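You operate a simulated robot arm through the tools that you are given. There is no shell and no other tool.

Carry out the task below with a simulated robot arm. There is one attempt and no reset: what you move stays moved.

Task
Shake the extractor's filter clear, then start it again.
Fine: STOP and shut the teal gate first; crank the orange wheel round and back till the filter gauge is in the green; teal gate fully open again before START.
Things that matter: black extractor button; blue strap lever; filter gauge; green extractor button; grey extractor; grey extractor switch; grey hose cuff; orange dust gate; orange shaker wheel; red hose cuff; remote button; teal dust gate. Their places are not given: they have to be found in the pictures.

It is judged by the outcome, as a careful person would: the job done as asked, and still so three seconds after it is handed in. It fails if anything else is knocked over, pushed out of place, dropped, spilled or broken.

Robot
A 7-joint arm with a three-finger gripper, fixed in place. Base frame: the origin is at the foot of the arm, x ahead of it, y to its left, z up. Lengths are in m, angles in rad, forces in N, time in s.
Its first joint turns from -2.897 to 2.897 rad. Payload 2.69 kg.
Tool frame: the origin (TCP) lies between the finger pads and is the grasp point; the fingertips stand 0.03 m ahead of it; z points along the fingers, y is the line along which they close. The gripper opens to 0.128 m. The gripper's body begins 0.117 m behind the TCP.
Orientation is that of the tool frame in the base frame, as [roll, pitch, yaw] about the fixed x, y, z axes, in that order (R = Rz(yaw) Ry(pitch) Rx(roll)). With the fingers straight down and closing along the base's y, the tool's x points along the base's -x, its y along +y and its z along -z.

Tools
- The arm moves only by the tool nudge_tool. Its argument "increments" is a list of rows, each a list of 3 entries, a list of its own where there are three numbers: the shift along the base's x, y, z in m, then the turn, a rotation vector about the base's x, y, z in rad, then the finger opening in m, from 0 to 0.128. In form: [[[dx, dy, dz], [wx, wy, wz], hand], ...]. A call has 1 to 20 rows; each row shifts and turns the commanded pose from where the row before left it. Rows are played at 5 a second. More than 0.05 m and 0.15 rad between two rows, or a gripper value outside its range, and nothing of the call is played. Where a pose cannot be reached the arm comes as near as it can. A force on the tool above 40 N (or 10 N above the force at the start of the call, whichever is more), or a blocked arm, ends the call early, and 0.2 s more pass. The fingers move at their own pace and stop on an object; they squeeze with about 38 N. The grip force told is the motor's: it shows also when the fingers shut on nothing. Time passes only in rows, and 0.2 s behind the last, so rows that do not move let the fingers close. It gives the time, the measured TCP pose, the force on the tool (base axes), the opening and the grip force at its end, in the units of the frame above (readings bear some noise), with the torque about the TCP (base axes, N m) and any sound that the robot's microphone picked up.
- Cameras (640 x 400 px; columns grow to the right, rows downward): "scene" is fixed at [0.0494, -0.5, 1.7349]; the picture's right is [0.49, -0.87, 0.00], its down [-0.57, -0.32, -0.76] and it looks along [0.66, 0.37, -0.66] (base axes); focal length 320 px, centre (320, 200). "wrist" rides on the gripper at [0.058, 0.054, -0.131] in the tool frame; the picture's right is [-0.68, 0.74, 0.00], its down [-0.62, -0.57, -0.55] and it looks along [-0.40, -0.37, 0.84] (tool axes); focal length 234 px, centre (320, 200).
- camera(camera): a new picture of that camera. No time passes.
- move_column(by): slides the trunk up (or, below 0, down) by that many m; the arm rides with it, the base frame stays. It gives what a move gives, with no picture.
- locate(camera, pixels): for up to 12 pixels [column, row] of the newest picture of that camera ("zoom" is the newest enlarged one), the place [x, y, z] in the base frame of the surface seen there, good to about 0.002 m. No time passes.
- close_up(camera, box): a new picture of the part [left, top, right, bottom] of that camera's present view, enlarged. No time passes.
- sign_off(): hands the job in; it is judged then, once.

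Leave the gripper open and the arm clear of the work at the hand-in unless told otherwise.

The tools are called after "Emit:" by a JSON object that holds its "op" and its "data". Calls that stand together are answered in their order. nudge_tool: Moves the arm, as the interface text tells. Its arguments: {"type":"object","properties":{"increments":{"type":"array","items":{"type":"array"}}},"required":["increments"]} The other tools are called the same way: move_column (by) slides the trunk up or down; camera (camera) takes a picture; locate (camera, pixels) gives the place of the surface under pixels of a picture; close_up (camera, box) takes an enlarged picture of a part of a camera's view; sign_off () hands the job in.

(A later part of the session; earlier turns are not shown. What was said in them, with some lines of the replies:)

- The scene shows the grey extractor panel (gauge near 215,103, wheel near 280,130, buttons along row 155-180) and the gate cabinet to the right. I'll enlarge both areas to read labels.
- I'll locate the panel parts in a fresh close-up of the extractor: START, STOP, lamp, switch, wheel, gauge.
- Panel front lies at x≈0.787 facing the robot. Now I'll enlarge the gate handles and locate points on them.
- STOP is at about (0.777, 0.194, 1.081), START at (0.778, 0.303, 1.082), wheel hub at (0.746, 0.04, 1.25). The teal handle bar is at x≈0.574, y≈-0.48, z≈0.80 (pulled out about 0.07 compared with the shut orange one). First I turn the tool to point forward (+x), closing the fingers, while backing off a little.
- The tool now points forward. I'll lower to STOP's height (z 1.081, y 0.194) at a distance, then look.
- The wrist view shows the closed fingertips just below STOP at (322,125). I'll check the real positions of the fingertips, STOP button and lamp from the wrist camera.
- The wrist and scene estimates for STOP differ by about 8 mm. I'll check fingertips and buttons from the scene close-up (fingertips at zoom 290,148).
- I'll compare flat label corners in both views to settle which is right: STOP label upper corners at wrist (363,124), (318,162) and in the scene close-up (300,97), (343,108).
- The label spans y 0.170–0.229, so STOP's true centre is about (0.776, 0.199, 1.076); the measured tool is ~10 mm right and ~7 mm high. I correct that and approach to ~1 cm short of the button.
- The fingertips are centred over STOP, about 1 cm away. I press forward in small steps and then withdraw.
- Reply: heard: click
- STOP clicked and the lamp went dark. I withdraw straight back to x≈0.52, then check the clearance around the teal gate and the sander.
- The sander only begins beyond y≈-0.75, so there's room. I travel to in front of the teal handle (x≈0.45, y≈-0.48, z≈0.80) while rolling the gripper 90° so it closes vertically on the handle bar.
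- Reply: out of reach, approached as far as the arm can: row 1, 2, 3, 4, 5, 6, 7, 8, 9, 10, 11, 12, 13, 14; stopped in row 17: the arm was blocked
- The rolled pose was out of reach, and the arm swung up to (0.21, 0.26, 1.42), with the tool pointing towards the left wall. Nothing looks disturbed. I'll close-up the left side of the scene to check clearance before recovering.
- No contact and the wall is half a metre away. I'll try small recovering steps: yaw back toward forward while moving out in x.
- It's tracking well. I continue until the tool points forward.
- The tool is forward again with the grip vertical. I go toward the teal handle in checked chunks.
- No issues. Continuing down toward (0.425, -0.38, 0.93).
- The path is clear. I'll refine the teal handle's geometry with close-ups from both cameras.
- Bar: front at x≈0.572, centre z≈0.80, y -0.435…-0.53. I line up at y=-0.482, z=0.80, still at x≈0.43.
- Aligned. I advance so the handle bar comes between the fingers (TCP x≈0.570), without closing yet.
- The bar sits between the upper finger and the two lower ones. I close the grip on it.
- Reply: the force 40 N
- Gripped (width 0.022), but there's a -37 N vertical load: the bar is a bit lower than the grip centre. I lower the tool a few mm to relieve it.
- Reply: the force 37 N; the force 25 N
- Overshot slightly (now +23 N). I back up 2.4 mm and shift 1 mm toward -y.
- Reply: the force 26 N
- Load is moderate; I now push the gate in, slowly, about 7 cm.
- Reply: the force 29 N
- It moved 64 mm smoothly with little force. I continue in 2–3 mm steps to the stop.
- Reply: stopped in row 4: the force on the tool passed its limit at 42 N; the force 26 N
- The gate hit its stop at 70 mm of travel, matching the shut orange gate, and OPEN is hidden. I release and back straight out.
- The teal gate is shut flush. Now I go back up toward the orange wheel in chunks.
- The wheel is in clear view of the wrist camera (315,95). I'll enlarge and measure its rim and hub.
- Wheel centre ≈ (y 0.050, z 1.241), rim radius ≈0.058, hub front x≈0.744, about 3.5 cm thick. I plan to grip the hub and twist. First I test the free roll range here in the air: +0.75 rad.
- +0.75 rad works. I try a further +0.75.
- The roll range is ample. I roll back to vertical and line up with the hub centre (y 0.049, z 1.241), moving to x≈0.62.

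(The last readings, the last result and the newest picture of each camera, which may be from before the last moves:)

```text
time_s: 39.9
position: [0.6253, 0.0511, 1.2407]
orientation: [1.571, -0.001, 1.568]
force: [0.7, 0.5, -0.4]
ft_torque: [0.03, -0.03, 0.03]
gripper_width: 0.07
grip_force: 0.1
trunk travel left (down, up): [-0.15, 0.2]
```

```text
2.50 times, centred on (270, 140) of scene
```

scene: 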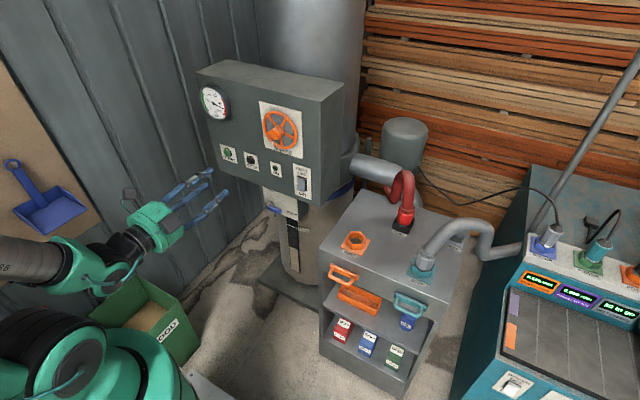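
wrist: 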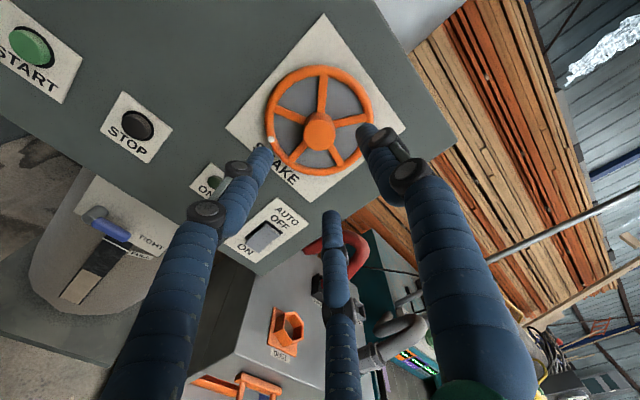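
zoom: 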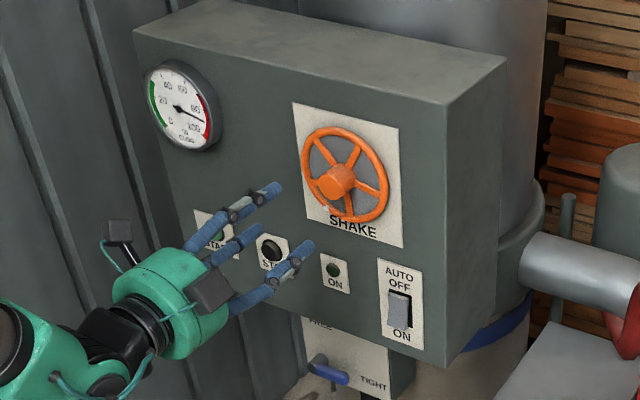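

The gauge still reads in the red. I narrow the fingers to 0.058 and advance over the hub, tips stopping short of the spokes (TCP x≈0.735).

Emit:
{"op": "nudge_tool", "data": {"increments": [[[0.03, 0, 0], [0, 0, 0], 0.058], [[0.03, 0, 0], [0, 0, 0], 0.058], [[0.02, 0, 0], [0, 0, 0], 0.058], [[0.015, 0, 0], [0, 0, 0], 0.058], [[0.013, 0, 0], [0, 0, 0], 0.058], [[0, 0, 0], [0, 0, 0], 0.058]]}}

Emit:
{"op": "close_up", "data": {"camera": "wrist", "box": [220, 80, 420, 280]}}

Emit:
{"op": "close_up", "data": {"camera": "scene", "box": [220, 80, 330, 180]}}

```text
time_s: 41.3
position: [0.7331, 0.0497, 1.2426]
orientation: [1.571, 0.002, 1.569]
force: [-0.8, -0.2, -0.2]
ft_torque: [0.01, -0.03, -0.01]
gripper_width: 0.058
grip_force: 0.0
trunk travel left (down, up): [-0.15, 0.2]
```

```text
2.00 times, centred on (320, 180) of wrist
```

zoom: 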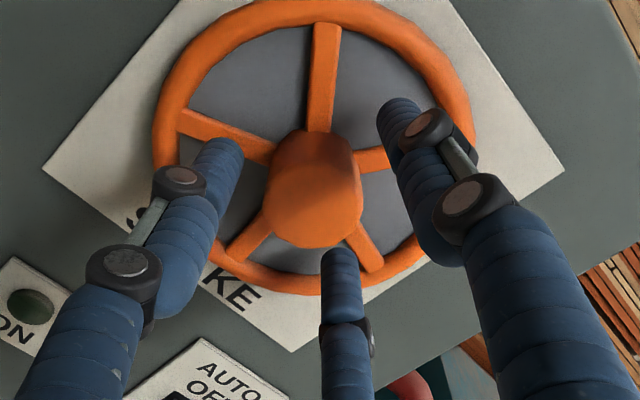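

```text
4.00 times, centred on (275, 130) of scene
```

zoom: 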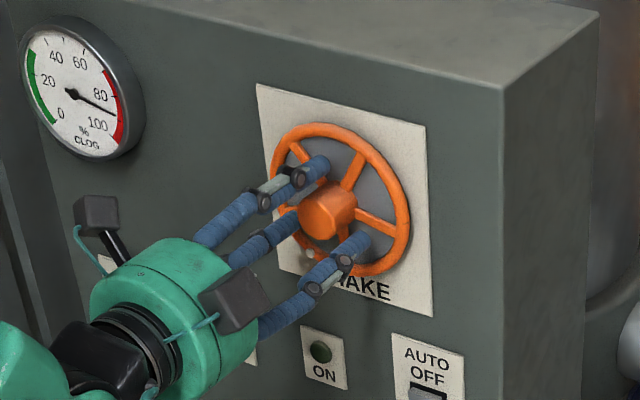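

The hub sits inside the fingers. I close on it.

Emit:
{"op": "nudge_tool", "data": {"increments": [[[0, 0, 0], [0, 0, 0], 0.02], [[0, 0, 0], [0, 0, 0], 0.02], [[0, 0, 0], [0, 0, 0], 0.02]]}}

Emit:
{"op": "close_up", "data": {"camera": "wrist", "box": [220, 80, 420, 280]}}

```text
time_s: 42.1
position: [0.7332, 0.0519, 1.2412]
orientation: [1.574, -0.001, 1.569]
force: [-1.5, 2.4, -15.1]
ft_torque: [-0.01, 0.52, 0.07]
gripper_width: 0.0357
grip_force: 11.8
trunk travel left (down, up): [-0.15, 0.2]
```

```text
2.00 times, centred on (320, 180) of wrist
```

zoom: 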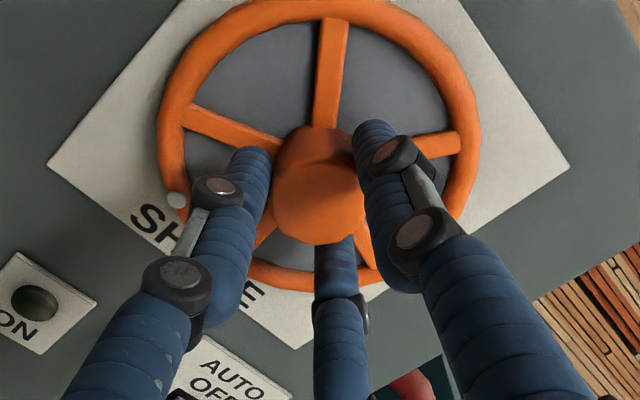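

Gripped at 0.036 m, but with low force; I command full closing and ease down 1.5 mm, then twist a first -0.6 rad as a test.

Emit:
{"op": "nudge_tool", "data": {"increments": [[[0, 0, -0.0015], [0, 0, 0], 0.0], [[0, 0, 0], [0, 0, 0], 0.0], [[0, 0, 0], [-0.1, 0, 0], 0.0], [[0, 0, 0], [-0.1, 0, 0], 0.0], [[0, 0, 0], [-0.1, 0, 0], 0.0], [[0, 0, 0], [-0.1, 0, 0], 0.0], [[0, 0, 0], [-0.1, 0, 0], 0.0], [[0, 0, 0], [-0.1, 0, 0], 0.0]]}}

Emit:
{"op": "close_up", "data": {"camera": "wrist", "box": [220, 80, 420, 280]}}

Emit:
{"op": "close_up", "data": {"camera": "scene", "box": [190, 80, 330, 180]}}

```text
time_s: 43.9
position: [0.7351, 0.0499, 1.2395]
orientation: [1.57, 0.603, 1.568]
force: [1.4, 8.8, -14.2]
ft_torque: [0.64, 0.36, 0.21]
gripper_width: 0.0349
grip_force: 44.8
trunk travel left (down, up): [-0.15, 0.2]
```

```text
2.00 times, centred on (320, 180) of wrist
```

zoom: 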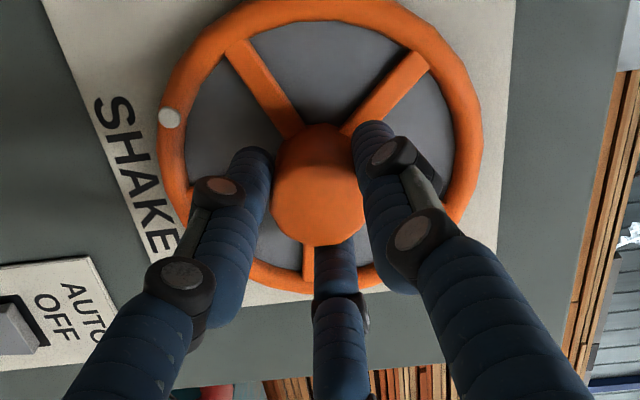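

```text
4.00 times, centred on (260, 130) of scene
```

zoom: 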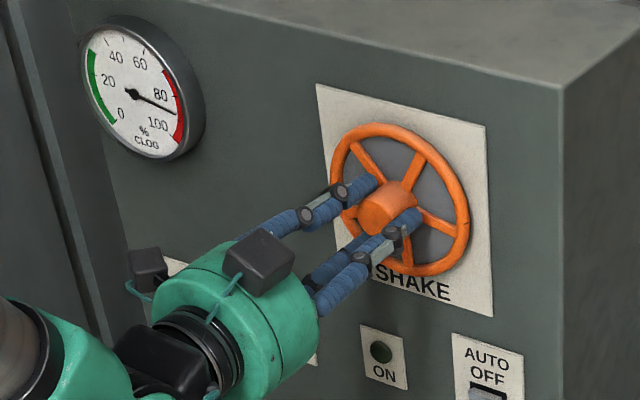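

The picture shows the fingers slipped on the hub (spokes stayed put, gauge unchanged, torque 0.64 N m). I try the other direction.

Emit:
{"op": "nudge_tool", "data": {"increments": [[[0, 0, 0], [0.1, 0, 0], 0.0], [[0, 0, 0], [0.1, 0, 0], 0.0], [[0, 0, 0], [0.1, 0, 0], 0.0], [[0, 0, 0], [0.1, 0, 0], 0.0], [[0, 0, 0], [0.1, 0, 0], 0.0], [[0, 0, 0], [0.1, 0, 0], 0.0], [[0, 0, 0], [0.1, 0, 0], 0.0], [[0, 0, 0], [0.1, 0, 0], 0.0], [[0, 0, 0], [0.1, 0, 0], 0.0]]}}

Emit:
{"op": "close_up", "data": {"camera": "wrist", "box": [220, 80, 420, 280]}}

Emit:
{"op": "close_up", "data": {"camera": "scene", "box": [190, 80, 330, 180]}}

```text
time_s: 45.9
position: [0.7324, 0.0498, 1.2404]
orientation: [1.572, -0.302, 1.569]
force: [9.0, 15.2, -9.8]
ft_torque: [-0.01, -0.05, 0.43]
gripper_width: 0.035
grip_force: 44.4
trunk travel left (down, up): [-0.15, 0.2]
```

```text
2.00 times, centred on (320, 180) of wrist
```

zoom: 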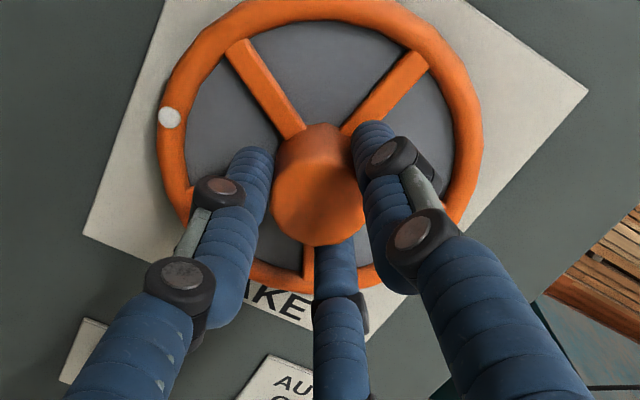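

```text
4.00 times, centred on (260, 130) of scene
```

zoom: 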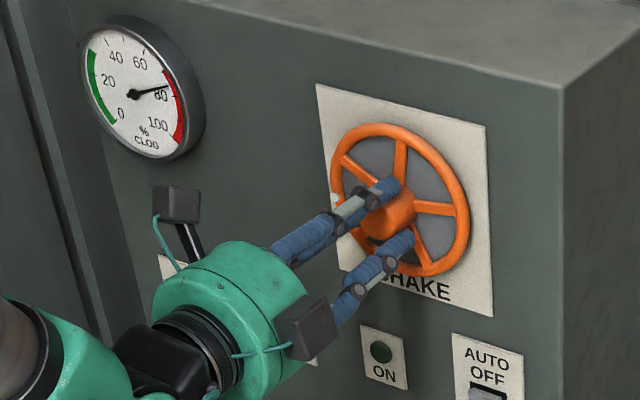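

This way the wheel turns with the tool, and the gauge dropped from ~92 to ~80 (the other direction was just an end stop). I continue turning the same way.

Emit:
{"op": "nudge_tool", "data": {"increments": [[[0, 0, 0], [0.1, 0, 0], 0.0], [[0, 0, 0], [0.1, 0, 0], 0.0], [[0, 0, 0], [0.1, 0, 0], 0.0], [[0, 0, 0], [0.1, 0, 0], 0.0], [[0, 0, 0], [0.1, 0, 0], 0.0], [[0, 0, 0], [0.1, 0, 0], 0.0], [[0, 0, 0], [0.1, 0, 0], 0.0], [[0, 0, 0], [0.1, 0, 0], 0.0]]}}

Emit:
{"op": "close_up", "data": {"camera": "wrist", "box": [220, 80, 420, 280]}}

Emit:
{"op": "close_up", "data": {"camera": "scene", "box": [190, 80, 330, 180]}}

```text
time_s: 47.7
position: [0.7342, 0.0501, 1.2411]
orientation: [1.573, -1.102, 1.567]
force: [14.3, 12.0, -1.2]
ft_torque: [-0.03, 0.23, 0.43]
gripper_width: 0.0349
grip_force: 44.5
trunk travel left (down, up): [-0.15, 0.2]
```

```text
2.00 times, centred on (320, 180) of wrist
```

zoom: 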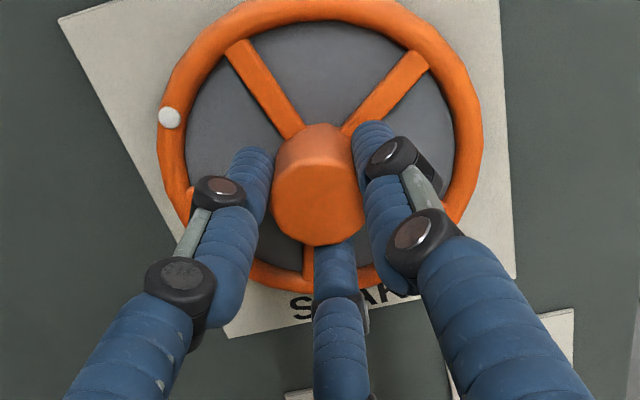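

```text
4.00 times, centred on (260, 130) of scene
```

zoom: 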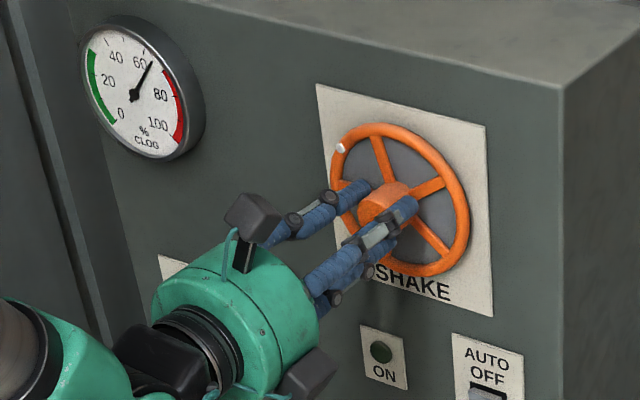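

The gauge is at about 66. I turn 0.35 rad further, then reverse back about 2.0 rad.

Emit:
{"op": "nudge_tool", "data": {"increments": [[[0, 0, 0], [0.1, 0, 0], 0.0], [[0, 0, 0], [0.1, 0, 0], 0.0], [[0, 0, 0], [0.1, 0, 0], 0.0], [[0, 0, 0], [-0.1, 0, 0], 0.0], [[0, 0, 0], [-0.1, 0, 0], 0.0], [[0, 0, 0], [-0.1, 0, 0], 0.0], [[0, 0, 0], [-0.1, 0, 0], 0.0], [[0, 0, 0], [-0.1, 0, 0], 0.0], [[0, 0, 0], [-0.1, 0, 0], 0.0], [[0, 0, 0], [-0.1, 0, 0], 0.0], [[0, 0, 0], [-0.1, 0, 0], 0.0], [[0, 0, 0], [-0.1, 0, 0], 0.0], [[0, 0, 0], [-0.1, 0, 0], 0.0]]}}

Emit:
{"op": "close_up", "data": {"camera": "scene", "box": [190, 80, 330, 180]}}

```text
time_s: 50.5
position: [0.7336, 0.0505, 1.2401]
orientation: [1.571, -0.398, 1.568]
force: [11.0, 10.9, -1.5]
ft_torque: [0.02, 0.13, 0.56]
gripper_width: 0.0345
grip_force: 45.0
trunk travel left (down, up): [-0.15, 0.2]
```

```text
4.00 times, centred on (260, 130) of scene
```

zoom: 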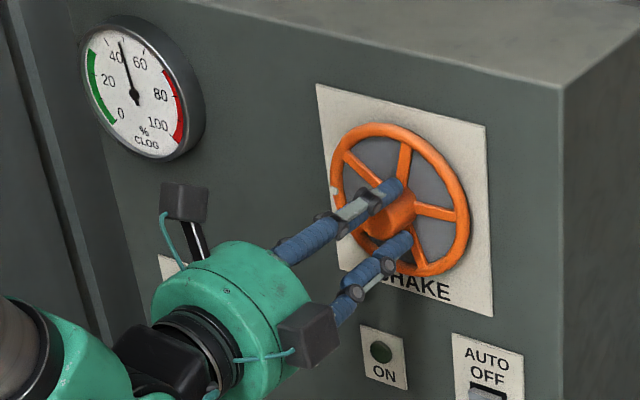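

Both directions count: the gauge is at ~47. I turn back another 0.8 rad and then forward 0.8.

Emit:
{"op": "nudge_tool", "data": {"increments": [[[0, 0, 0], [-0.1, 0, 0], 0.0], [[0, 0, 0], [-0.1, 0, 0], 0.0], [[0, 0, 0], [-0.1, 0, 0], 0.0], [[0, 0, 0], [-0.1, 0, 0], 0.0], [[0, 0, 0], [-0.1, 0, 0], 0.0], [[0, 0, 0], [-0.1, 0, 0], 0.0], [[0, 0, 0], [-0.1, 0, 0], 0.0], [[0, 0, 0], [-0.1, 0, 0], 0.0], [[0, 0, 0], [0.1, 0, 0], 0.0], [[0, 0, 0], [0.1, 0, 0], 0.0], [[0, 0, 0], [0.1, 0, 0], 0.0], [[0, 0, 0], [0.1, 0, 0], 0.0], [[0, 0, 0], [0.1, 0, 0], 0.0], [[0, 0, 0], [0.1, 0, 0], 0.0], [[0, 0, 0], [0.1, 0, 0], 0.0], [[0, 0, 0], [0.1, 0, 0], 0.0]]}}

Emit:
{"op": "close_up", "data": {"camera": "scene", "box": [190, 80, 330, 180]}}

```text
time_s: 53.9
position: [0.7331, 0.0494, 1.2408]
orientation: [1.572, -0.399, 1.567]
force: [3.5, 11.8, -4.8]
ft_torque: [-0.02, 0.26, 0.47]
gripper_width: 0.0347
grip_force: 45.2
trunk travel left (down, up): [-0.15, 0.2]
```

```text
4.00 times, centred on (260, 130) of scene
```

zoom: 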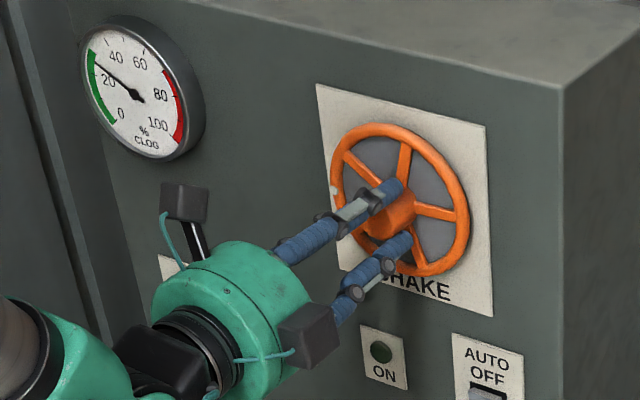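

Gauge is ~25, at the edge of green. I turn back to near the wheel's starting position (-0.9 rad), which should bring it well into green.

Emit:
{"op": "nudge_tool", "data": {"increments": [[[0, 0, 0], [-0.1, 0, 0], 0.0], [[0, 0, 0], [-0.1, 0, 0], 0.0], [[0, 0, 0], [-0.1, 0, 0], 0.0], [[0, 0, 0], [-0.1, 0, 0], 0.0], [[0, 0, 0], [-0.1, 0, 0], 0.0], [[0, 0, 0], [-0.1, 0, 0], 0.0], [[0, 0, 0], [-0.1, 0, 0], 0.0], [[0, 0, 0], [-0.1, 0, 0], 0.0], [[0, 0, 0], [-0.1, 0, 0], 0.0], [[0, 0, 0], [0, 0, 0], 0.0]]}}

Emit:
{"op": "close_up", "data": {"camera": "scene", "box": [190, 80, 330, 180]}}

```text
time_s: 56.1
position: [0.7346, 0.0497, 1.239]
orientation: [1.571, 0.501, 1.57]
force: [2.3, 10.2, -9.4]
ft_torque: [0.01, 0.38, 0.32]
gripper_width: 0.0348
grip_force: 45.2
trunk travel left (down, up): [-0.15, 0.2]
```

```text
4.00 times, centred on (260, 130) of scene
```

zoom: 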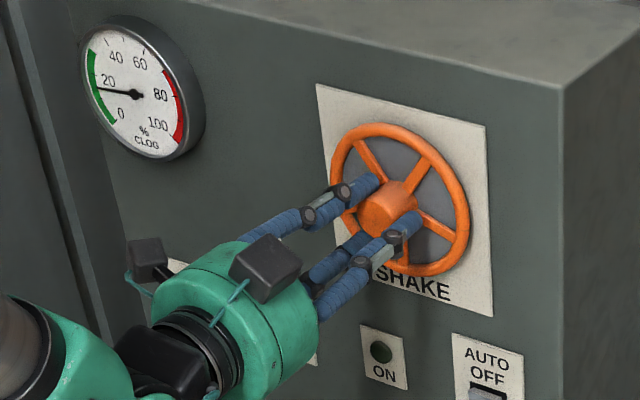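

Gauge ~15, inside the green. One short extra round-and-back (±0.4 rad) for margin.

Emit:
{"op": "nudge_tool", "data": {"increments": [[[0, 0, 0], [0.1, 0, 0], 0.0], [[0, 0, 0], [0.1, 0, 0], 0.0], [[0, 0, 0], [0.1, 0, 0], 0.0], [[0, 0, 0], [0.1, 0, 0], 0.0], [[0, 0, 0], [-0.1, 0, 0], 0.0], [[0, 0, 0], [-0.1, 0, 0], 0.0], [[0, 0, 0], [-0.1, 0, 0], 0.0], [[0, 0, 0], [-0.1, 0, 0], 0.0], [[0, 0, 0], [0, 0, 0], 0.0]]}}

Emit:
{"op": "close_up", "data": {"camera": "scene", "box": [190, 80, 330, 180]}}

```text
time_s: 58.1
position: [0.7326, 0.0505, 1.2398]
orientation: [1.569, 0.5, 1.569]
force: [0.9, 8.1, -6.2]
ft_torque: [-0.01, 0.07, 0.17]
gripper_width: 0.0348
grip_force: 45.1
trunk travel left (down, up): [-0.15, 0.2]
```

```text
4.00 times, centred on (260, 130) of scene
```

zoom: 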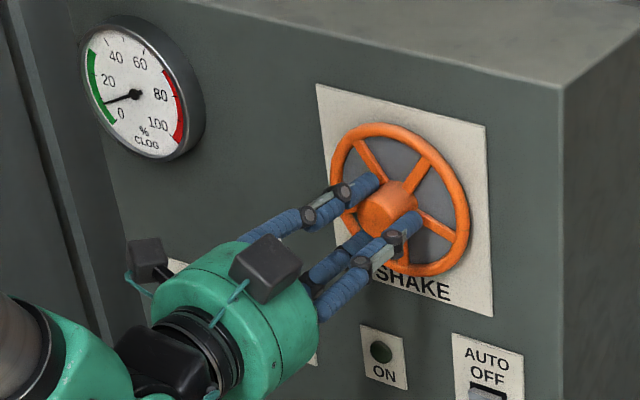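

Gauge ~7, well in the green. I release the hub, back out, and roll back to vertical once clear.

Emit:
{"op": "nudge_tool", "data": {"increments": [[[0, 0, 0], [0, 0, 0], 0.058], [[0, 0, 0], [0, 0, 0], 0.058], [[-0.02, 0, 0], [0, 0, 0], 0.058], [[-0.04, 0, 0], [0, 0, 0], 0.058], [[-0.045, 0, 0], [0, 0, 0], 0.058], [[-0.045, 0, 0], [0.1, 0, 0], 0.058], [[-0.045, 0, 0], [0.1, 0, 0], 0.058], [[-0.045, 0, 0], [0.1, 0, 0], 0.058], [[-0.045, 0, 0], [0.1, 0, 0], 0.06], [[0, 0, 0], [0.1, 0, 0], 0.06], [[0, 0, 0], [0, 0, 0], 0.06]]}}

Emit:
{"op": "close_up", "data": {"camera": "scene", "box": [190, 60, 350, 220]}}

```text
time_s: 60.5
position: [0.4471, 0.05, 1.2393]
orientation: [1.569, -0.002, 1.569]
force: [0.0, 0.2, 0.3]
ft_torque: [-0.01, 0.02, -0.02]
gripper_width: 0.0603
grip_force: 0.0
trunk travel left (down, up): [-0.15, 0.2]
```

```text
2.50 times, centred on (270, 140) of scene
```

zoom: 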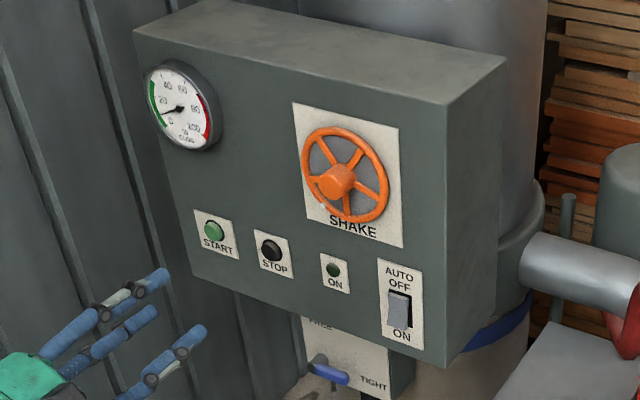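

The gauge holds in green and the panel is undisturbed. Back down to the teal handle by the same path.

Emit:
{"op": "nudge_tool", "data": {"increments": [[[0, -0.038, -0.032], [0, 0, 0], 0.06], [[0, -0.038, -0.032], [0, 0, 0], 0.06], [[0, -0.038, -0.032], [0, 0, 0], 0.06], [[0, -0.038, -0.032], [0, 0, 0], 0.06], [[0, -0.038, -0.032], [0, 0, 0], 0.06], [[0, -0.038, -0.032], [0, 0, 0], 0.06], [[0, -0.038, -0.032], [0, 0, 0], 0.06], [[0, 0, 0], [0, 0, 0], 0.06]]}}

```text
time_s: 62.3
position: [0.4464, -0.2207, 1.0146]
orientation: [1.571, -0.001, 1.57]
force: [0.3, -1.0, -0.2]
ft_torque: [-0.01, -0.01, 0.06]
gripper_width: 0.0599
grip_force: 0.0
trunk travel left (down, up): [-0.15, 0.2]
```

Emit:
{"op": "nudge_tool", "data": {"increments": [[[0, -0.037, -0.0311], [0, 0, 0], 0.06], [[0, -0.037, -0.0311], [0, 0, 0], 0.06], [[0, -0.037, -0.0311], [0, 0, 0], 0.06], [[0, -0.037, -0.0311], [0, 0, 0], 0.06], [[0, -0.037, -0.0311], [0, 0, 0], 0.06], [[0, -0.037, -0.0311], [0, 0, 0], 0.06], [[0, -0.037, -0.0311], [0, 0, 0], 0.06], [[0, 0, 0], [0, 0, 0], 0.06]]}}

Emit:
{"op": "camera", "data": {"camera": "wrist"}}

```text
time_s: 64.1
position: [0.4515, -0.4778, 0.7974]
orientation: [1.572, -0.001, 1.569]
force: [-0.8, 0.4, 0.5]
ft_torque: [0.0, -0.05, 0.02]
gripper_width: 0.0601
grip_force: 0.0
trunk travel left (down, up): [-0.15, 0.2]
```

```text
taken
```

wrist: 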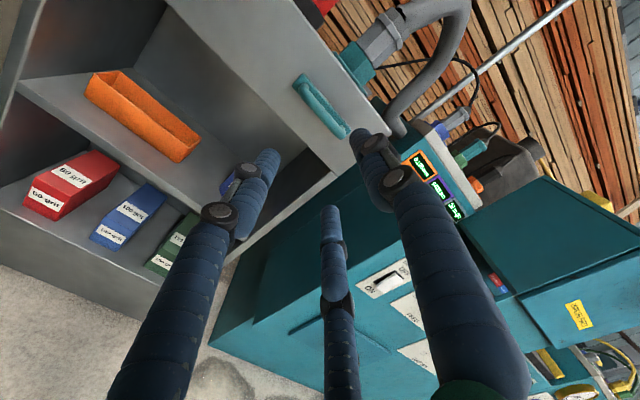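

Aligned with the shut teal handle. I advance to TCP x≈0.637, the same spot on the bar as before, then close.

Emit:
{"op": "nudge_tool", "data": {"increments": [[[0.045, 0, 0], [0, 0, 0], 0.06], [[0.045, 0, 0], [0, 0, 0], 0.06], [[0.045, 0, 0], [0, 0, 0], 0.06], [[0.03, 0, 0], [0, 0, 0], 0.06], [[0.02, 0, 0], [0, 0, 0], 0.06], [[0, 0, 0], [0, 0, 0], 0.06], [[0, 0, 0], [0, 0, 0], 0.0], [[0, 0, 0], [0, 0, 0], 0.0], [[0, 0, 0], [0, 0, 0], 0.0]]}}

Emit:
{"op": "close_up", "data": {"camera": "wrist", "box": [180, 50, 440, 250]}}

```text
time_s: 66.1
position: [0.6316, -0.4752, 0.7975]
orientation: [1.571, 0.0, 1.568]
force: [0.2, -1.5, -3.0]
ft_torque: [-0.06, 0.06, -0.03]
gripper_width: 0.0219
grip_force: 44.9
trunk travel left (down, up): [-0.15, 0.2]
```

```text
2.00 times, centred on (310, 150) of wrist
```

zoom: 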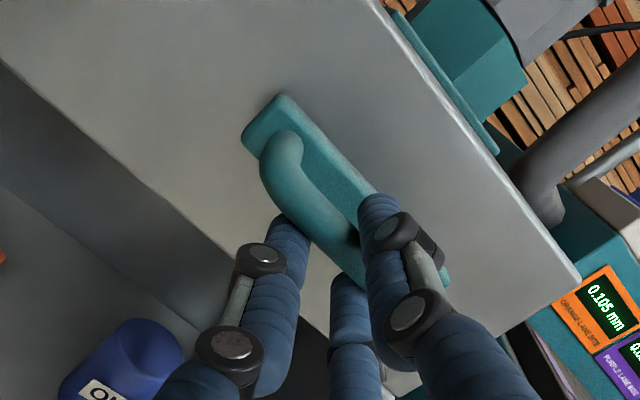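

Clean grip with almost no load. I pull straight back 64 mm, then continue in small steps to the open stop.

Emit:
{"op": "nudge_tool", "data": {"increments": [[[-0.008, 0, 0], [0, 0, 0], 0.0], [[-0.008, 0, 0], [0, 0, 0], 0.0], [[-0.008, 0, 0], [0, 0, 0], 0.0], [[-0.008, 0, 0], [0, 0, 0], 0.0], [[-0.008, 0, 0], [0, 0, 0], 0.0], [[-0.008, 0, 0], [0, 0, 0], 0.0], [[-0.008, 0, 0], [0, 0, 0], 0.0], [[-0.008, 0, 0], [0, 0, 0], 0.0]]}}

```text
time_s: 67.9
position: [0.5683, -0.4759, 0.7972]
orientation: [1.57, -0.002, 1.57]
force: [-0.3, 2.2, -21.0]
ft_torque: [-0.11, 0.33, -0.09]
gripper_width: 0.0219
grip_force: 44.8
trunk travel left (down, up): [-0.15, 0.2]
```

Emit:
{"op": "nudge_tool", "data": {"increments": [[[-0.002, 0, 0], [0, 0, 0], 0.0], [[-0.002, 0, 0], [0, 0, 0], 0.0], [[-0.002, 0, 0], [0, 0, 0], 0.0], [[-0.002, 0, 0], [0, 0, 0], 0.0], [[-0.001, 0, 0], [0, 0, 0], 0.0]]}}

Emit:
{"op": "close_up", "data": {"camera": "scene", "box": [320, 250, 460, 360]}}

```text
time_s: 69.2
position: [0.564, -0.4765, 0.7972]
orientation: [1.574, -0.001, 1.571]
force: [19.9, -5.7, -16.0]
ft_torque: [0.08, 0.28, 0.01]
gripper_width: 0.022
grip_force: 44.9
trunk travel left (down, up): [-0.15, 0.2]
stopped in row 5: the force on the tool passed its limit at 42 N (the readings are from after the stop); the commanded pose is now the measured one
```

```text
3.64 times, centred on (390, 305) of scene
```

zoom: 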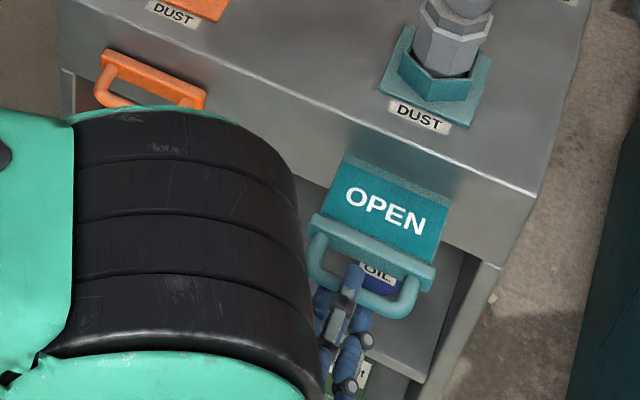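

It reached the open stop (force limit), OPEN fully visible. I release, back out, and check the handle's position against its original 0.572.

Emit:
{"op": "nudge_tool", "data": {"increments": [[[0, 0, 0], [0, 0, 0], 0.06], [[0, 0, 0], [0, 0, 0], 0.06], [[0, 0, 0], [0, 0, 0], 0.06], [[-0.02, 0, 0], [0, 0, 0], 0.06], [[-0.03, 0, 0], [0, 0, 0], 0.06], [[-0.04, 0, 0], [0, 0, 0], 0.06], [[-0.03, 0, 0], [0, 0, 0], 0.06], [[0, 0.025, 0.03], [0, 0, 0], 0.06], [[0, 0.025, 0.03], [0, 0, 0], 0.06], [[0, 0.03, 0.035], [0, 0, 0], 0.06], [[0, 0, 0], [0, 0, 0], 0.06]]}}

Emit:
{"op": "close_up", "data": {"camera": "scene", "box": [320, 250, 440, 350]}}

Emit:
{"op": "locate", "data": {"camera": "zoom", "pixels": [[400, 326], [415, 268], [352, 245], [484, 300], [352, 290]]}}

```text
time_s: 71.6
position: [0.4388, -0.395, 0.894]
orientation: [1.571, 0.002, 1.57]
force: [-0.1, 1.1, -0.2]
ft_torque: [-0.01, 0.01, -0.05]
gripper_width: 0.0602
grip_force: 0.1
trunk travel left (down, up): [-0.15, 0.2]
```

```text
4.00 times, centred on (380, 300) of scene
```

zoom: 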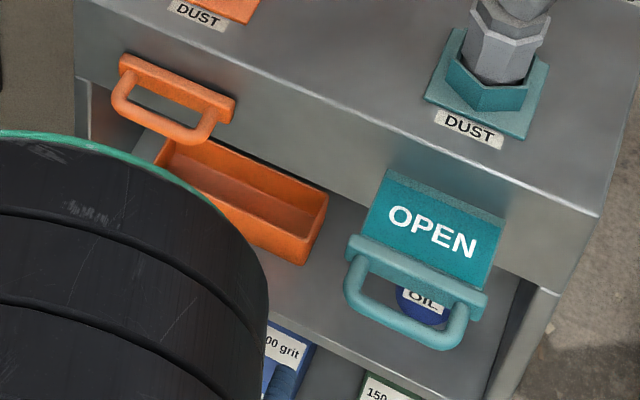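

```text
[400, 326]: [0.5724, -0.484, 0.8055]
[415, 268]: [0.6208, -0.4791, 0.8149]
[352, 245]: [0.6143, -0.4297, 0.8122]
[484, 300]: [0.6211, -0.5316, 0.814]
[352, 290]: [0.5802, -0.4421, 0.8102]
```

The handle is exactly back at its original fully-open place. Now to START (≈ y 0.310, z 1.074): first chunk toward it, closing the fingers.

Emit:
{"op": "nudge_tool", "data": {"increments": [[[0, 0.035, 0.033], [0, 0, 0], 0.06], [[0, 0.04, 0.027], [0, 0, 0], 0.0], [[0, 0.04, 0.027], [0, 0, 0], 0.0], [[0, 0.04, 0.027], [0, 0, 0], 0.0], [[0, 0.04, 0.027], [0, 0, 0], 0.0], [[0, 0.045, 0.013], [0, 0, 0], 0.0], [[0, 0.045, 0.013], [0, 0, 0], 0.0], [[0, 0.045, 0.013], [0, 0, 0], 0.0], [[0, 0, 0], [0, 0, 0], 0.0]]}}

```text
time_s: 73.6
position: [0.4405, -0.0651, 1.0731]
orientation: [1.57, 0.001, 1.571]
force: [-0.3, 0.4, 0.9]
ft_torque: [-0.02, 0.01, -0.05]
gripper_width: 0.0021
grip_force: 31.3
trunk travel left (down, up): [-0.15, 0.2]
```

Emit:
{"op": "nudge_tool", "data": {"increments": [[[0, 0.047, 0], [0, 0, 0], 0.0], [[0, 0.047, 0], [0, 0, 0], 0.0], [[0, 0.047, 0], [0, 0, 0], 0.0], [[0, 0.047, 0], [0, 0, 0], 0.0], [[0, 0, 0], [0, 0, 0], 0.0]]}}

```text
time_s: 75.0
position: [0.4546, 0.0626, 1.075]
orientation: [1.571, 0.001, 1.432]
force: [-0.3, -1.5, -0.5]
ft_torque: [-0.01, 0.0, 0.06]
gripper_width: 0.0023
grip_force: 30.9
trunk travel left (down, up): [-0.15, 0.2]
stopped in row 5: the arm was blocked; the commanded pose is now the measured one
```

The arm got blocked at y≈0.06 and yawed slightly – probably a joint limit in this posture. I'll look before going on.

Emit:
{"op": "camera", "data": {"camera": "scene"}}

Emit:
{"op": "camera", "data": {"camera": "wrist"}}

```text
taken
```

scene: 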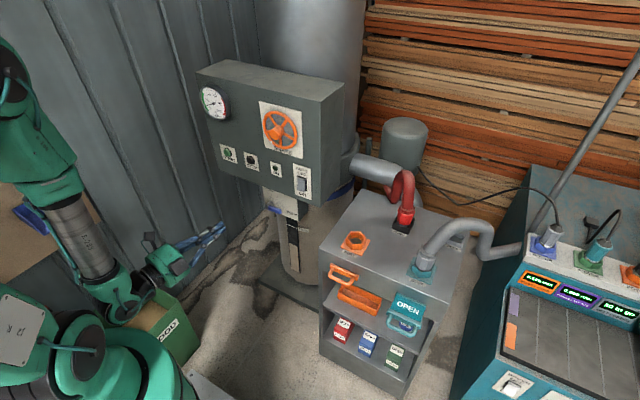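

```text
taken
```

wrist: 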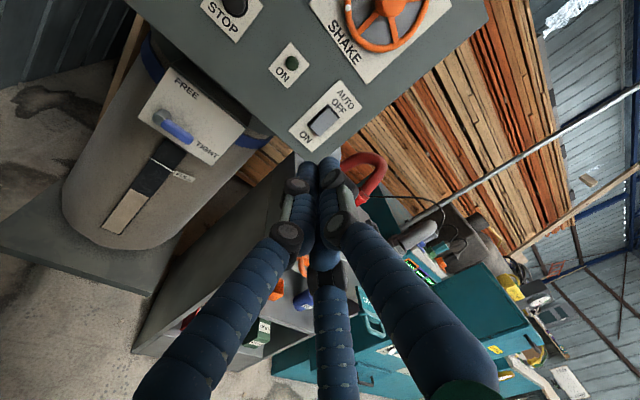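

Nothing is touching. I'll correct the yaw (+0.139) in place with small steps and see whether the arm follows.

Emit:
{"op": "nudge_tool", "data": {"increments": [[[0, 0, 0.01], [0, 0, 0.05], 0.0], [[0, 0, 0.01], [0, 0, 0.05], 0.0], [[0, 0, 0.01], [0, 0, 0.038], 0.0], [[0, 0, 0], [0, 0, 0], 0.0]]}}

```text
time_s: 76.0
position: [0.4537, 0.0639, 1.1061]
orientation: [1.57, 0.002, 1.569]
force: [0.0, -0.2, -0.4]
ft_torque: [0.0, 0.01, 0.01]
gripper_width: 0.0023
grip_force: 31.2
trunk travel left (down, up): [-0.15, 0.2]
```

It follows. Now small steps toward +y and forward.

Emit:
{"op": "nudge_tool", "data": {"increments": [[[0.02, 0.02, 0], [0, 0, 0], 0.0], [[0.02, 0.02, 0], [0, 0, 0], 0.0], [[0.02, 0.02, 0], [0, 0, 0], 0.0], [[0.02, 0.02, 0], [0, 0, 0], 0.0], [[0, 0, 0], [0, 0, 0], 0.0]]}}

```text
time_s: 77.2
position: [0.5351, 0.1465, 1.106]
orientation: [1.571, 0.001, 1.57]
force: [0.2, -0.5, -0.4]
ft_torque: [-0.02, -0.03, -0.03]
gripper_width: 0.0021
grip_force: 31.5
trunk travel left (down, up): [-0.15, 0.2]
```

Emit:
{"op": "nudge_tool", "data": {"increments": [[[0.01, 0.03, -0.006], [0, 0, 0], 0.0], [[0.01, 0.03, -0.006], [0, 0, 0], 0.0], [[0.01, 0.03, -0.006], [0, 0, 0], 0.0], [[0.01, 0.03, -0.006], [0, 0, 0], 0.0], [[0.01, 0.03, -0.006], [0, 0, 0], 0.0], [[0, 0.013, 0], [0, 0, 0], 0.0], [[0, 0, 0], [0, 0, 0], 0.0]]}}

Emit:
{"op": "camera", "data": {"camera": "wrist"}}

Emit:
{"op": "camera", "data": {"camera": "scene"}}

```text
time_s: 78.8
position: [0.5851, 0.3063, 1.0752]
orientation: [1.572, 0.0, 1.569]
force: [0.1, 0.3, 1.1]
ft_torque: [-0.02, -0.01, -0.04]
gripper_width: 0.0021
grip_force: 31.0
trunk travel left (down, up): [-0.15, 0.2]
```

```text
taken
```

wrist: 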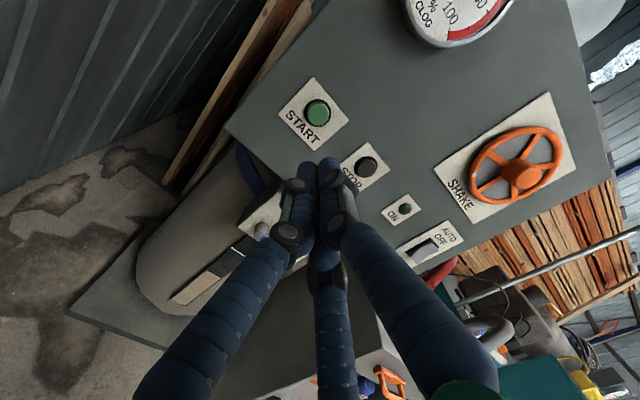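

```text
taken
```

scene: 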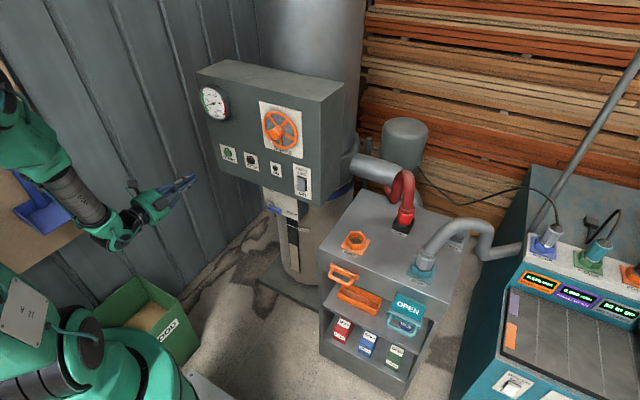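

In front of START. I measure its label corners in an enlarged wrist view.

Emit:
{"op": "close_up", "data": {"camera": "wrist", "box": [260, 60, 380, 180]}}

Emit:
{"op": "locate", "data": {"camera": "wrist", "pixels": [[317, 112], [316, 79], [347, 120], [313, 150], [281, 108], [367, 167]]}}

```text
3.33 times, centred on (320, 120) of wrist
```

zoom: 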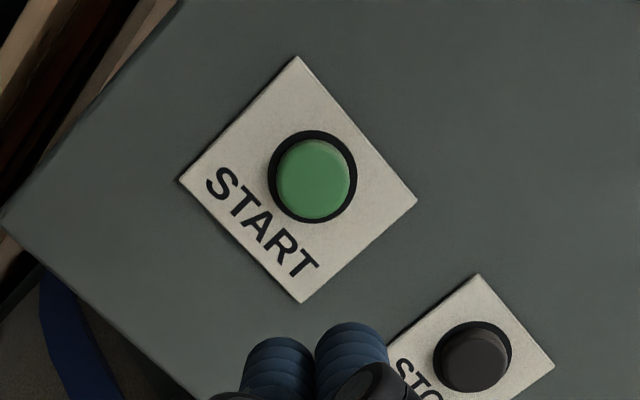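

```text
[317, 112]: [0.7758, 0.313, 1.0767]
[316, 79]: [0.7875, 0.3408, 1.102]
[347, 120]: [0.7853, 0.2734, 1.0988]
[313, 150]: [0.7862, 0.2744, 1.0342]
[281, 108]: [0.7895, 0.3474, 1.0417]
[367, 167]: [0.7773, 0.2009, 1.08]
```

START's centre is ≈ (0.309, 1.075), 3 mm left of the tool. I correct and approach to ~1.5 cm short.

Emit:
{"op": "nudge_tool", "data": {"increments": [[[0.04, 0.003, 0], [0, 0, 0], 0.0], [[0.04, 0, 0], [0, 0, 0], 0.0], [[0.04, 0, 0], [0, 0, 0], 0.0], [[0.025, 0, 0], [0, 0, 0], 0.0], [[0, 0, 0], [0, 0, 0], 0.0]]}}

Emit:
{"op": "close_up", "data": {"camera": "wrist", "box": [220, 80, 420, 280]}}

```text
time_s: 80.0
position: [0.7277, 0.3102, 1.0758]
orientation: [1.571, 0.0, 1.57]
force: [-0.3, 0.4, -0.1]
ft_torque: [0.0, -0.01, 0.01]
gripper_width: 0.0023
grip_force: 31.3
trunk travel left (down, up): [-0.15, 0.2]
```

```text
2.00 times, centred on (320, 180) of wrist
```

zoom: 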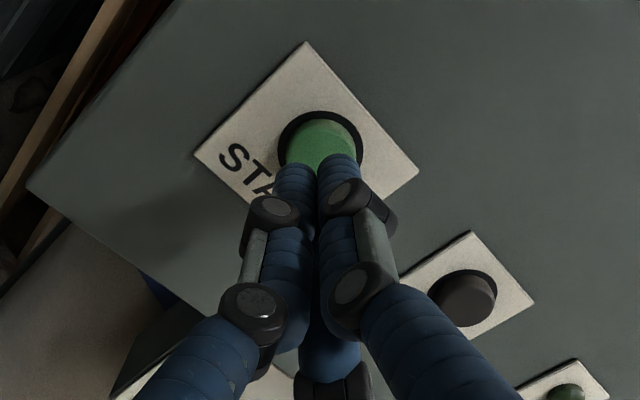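

Centred on START. I press in small steps.

Emit:
{"op": "nudge_tool", "data": {"increments": [[[0.01, 0, 0], [0, 0, 0], 0.0], [[0.006, 0, 0], [0, 0, 0], 0.0], [[0.004, 0, 0], [0, 0, 0], 0.0], [[0.003, 0, 0], [0, 0, 0], 0.0], [[0.003, 0, 0], [0, 0, 0], 0.0]]}}

Emit:
{"op": "close_up", "data": {"camera": "scene", "box": [190, 60, 350, 220]}}

```text
time_s: 81.2
position: [0.7552, 0.3104, 1.0759]
orientation: [1.57, 0.001, 1.57]
force: [-3.2, -1.5, 0.0]
ft_torque: [0.01, -0.02, -0.03]
gripper_width: 0.0061
grip_force: 30.8
trunk travel left (down, up): [-0.15, 0.2]
heard: click
```

```text
2.50 times, centred on (270, 140) of scene
```

zoom: 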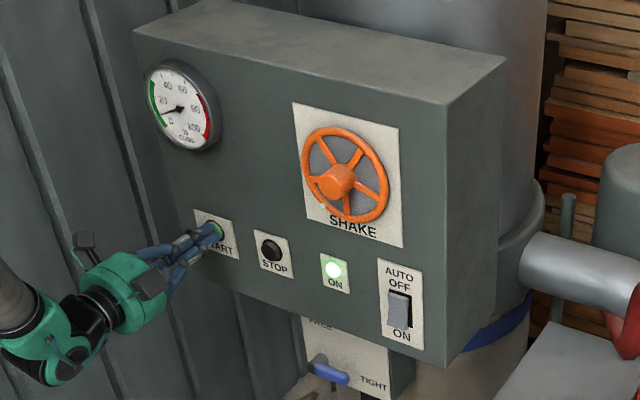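

A click, and the ON lamp is lit with the gauge in green. I back off straight and open the gripper when clear.

Emit:
{"op": "nudge_tool", "data": {"increments": [[[-0.03, 0, 0], [0, 0, 0], 0.0], [[-0.04, 0, 0], [0, 0, 0], 0.0], [[-0.04, 0, 0], [0, 0, 0], 0.0], [[-0.04, 0, 0], [0, 0, 0], 0.0], [[-0.02, 0, 0], [0, 0, 0], 0.06], [[-0.02, 0, 0], [0, 0, 0], 0.1], [[0, 0, 0], [0, 0, 0], 0.1], [[0, 0, 0], [0, 0, 0], 0.1], [[0, 0, 0], [0, 0, 0], 0.1], [[0, 0, 0], [0, 0, 0], 0.1]]}}

Emit:
{"op": "camera", "data": {"camera": "scene"}}

Emit:
{"op": "close_up", "data": {"camera": "scene", "box": [190, 60, 350, 220]}}

Emit:
{"op": "close_up", "data": {"camera": "scene", "box": [310, 180, 500, 390]}}

```text
time_s: 83.4
position: [0.5647, 0.3113, 1.074]
orientation: [1.572, -0.001, 1.569]
force: [0.3, -0.5, 0.2]
ft_torque: [0.01, -0.03, -0.01]
gripper_width: 0.0999
grip_force: 0.1
trunk travel left (down, up): [-0.15, 0.2]
```

```text
taken
```

scene: 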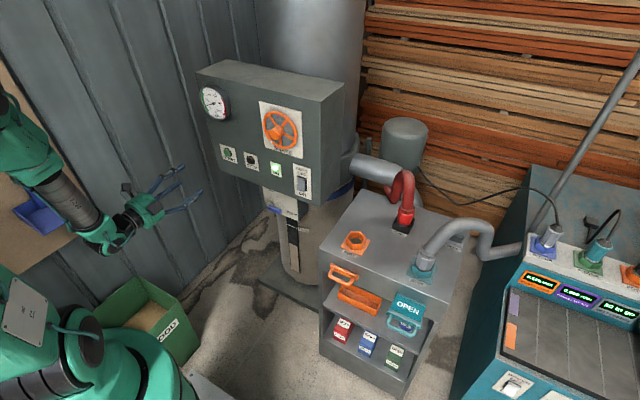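

```text
2.50 times, centred on (270, 140) of scene
```

zoom: 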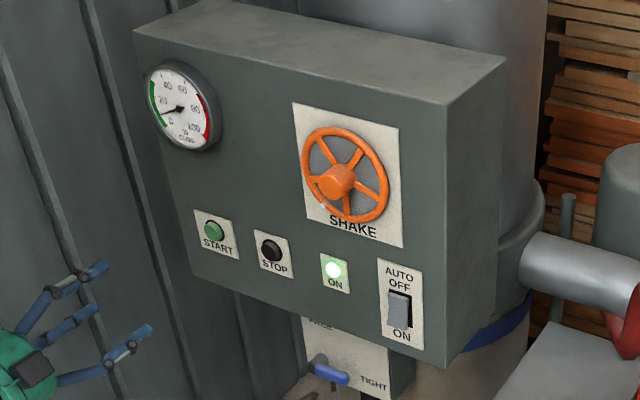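

```text
1.90 times, centred on (405, 285) of scene
```

zoom: 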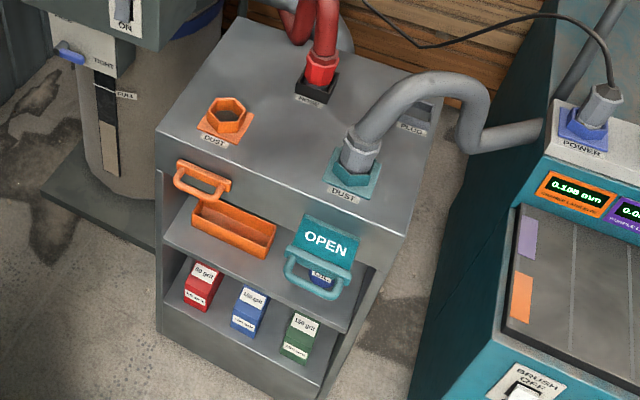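

The extractor is running (ON lamp lit), the gauge reads about 7 in the green, the teal gate is fully open, and everything else is as it was. The gripper is open and clear, so I hand in.

Emit:
{"op": "sign_off", "data": {}}

```text
The job is handed in.
```

The filter is shaken clear and the extractor is running again. At hand-in the ON lamp was lit and the filter gauge read about 7, in the green.

- **STOP and gate:** I pressed STOP and saw the lamp go out, then pushed the teal gate in to its stop.
- **Shaking:** I turned the orange wheel back and forth by its hub until the gauge fell from about 92 to about 7. My first twist went against the wheel's end stop, so the fingers slipped and nothing moved. After that it turned freely.
- **Restart:** I pulled the teal gate out to its open stop, back at its starting position. Then I pressed START, which clicked and lit the lamp.

The arm jammed twice on the way. Once, after STOP, a pose was out of reach and it swung up toward the left wall. The second time, on the way to START, it stopped short. Neither hit anything, and in the final pictures nothing else had moved. The gripper is open and clear of the work.
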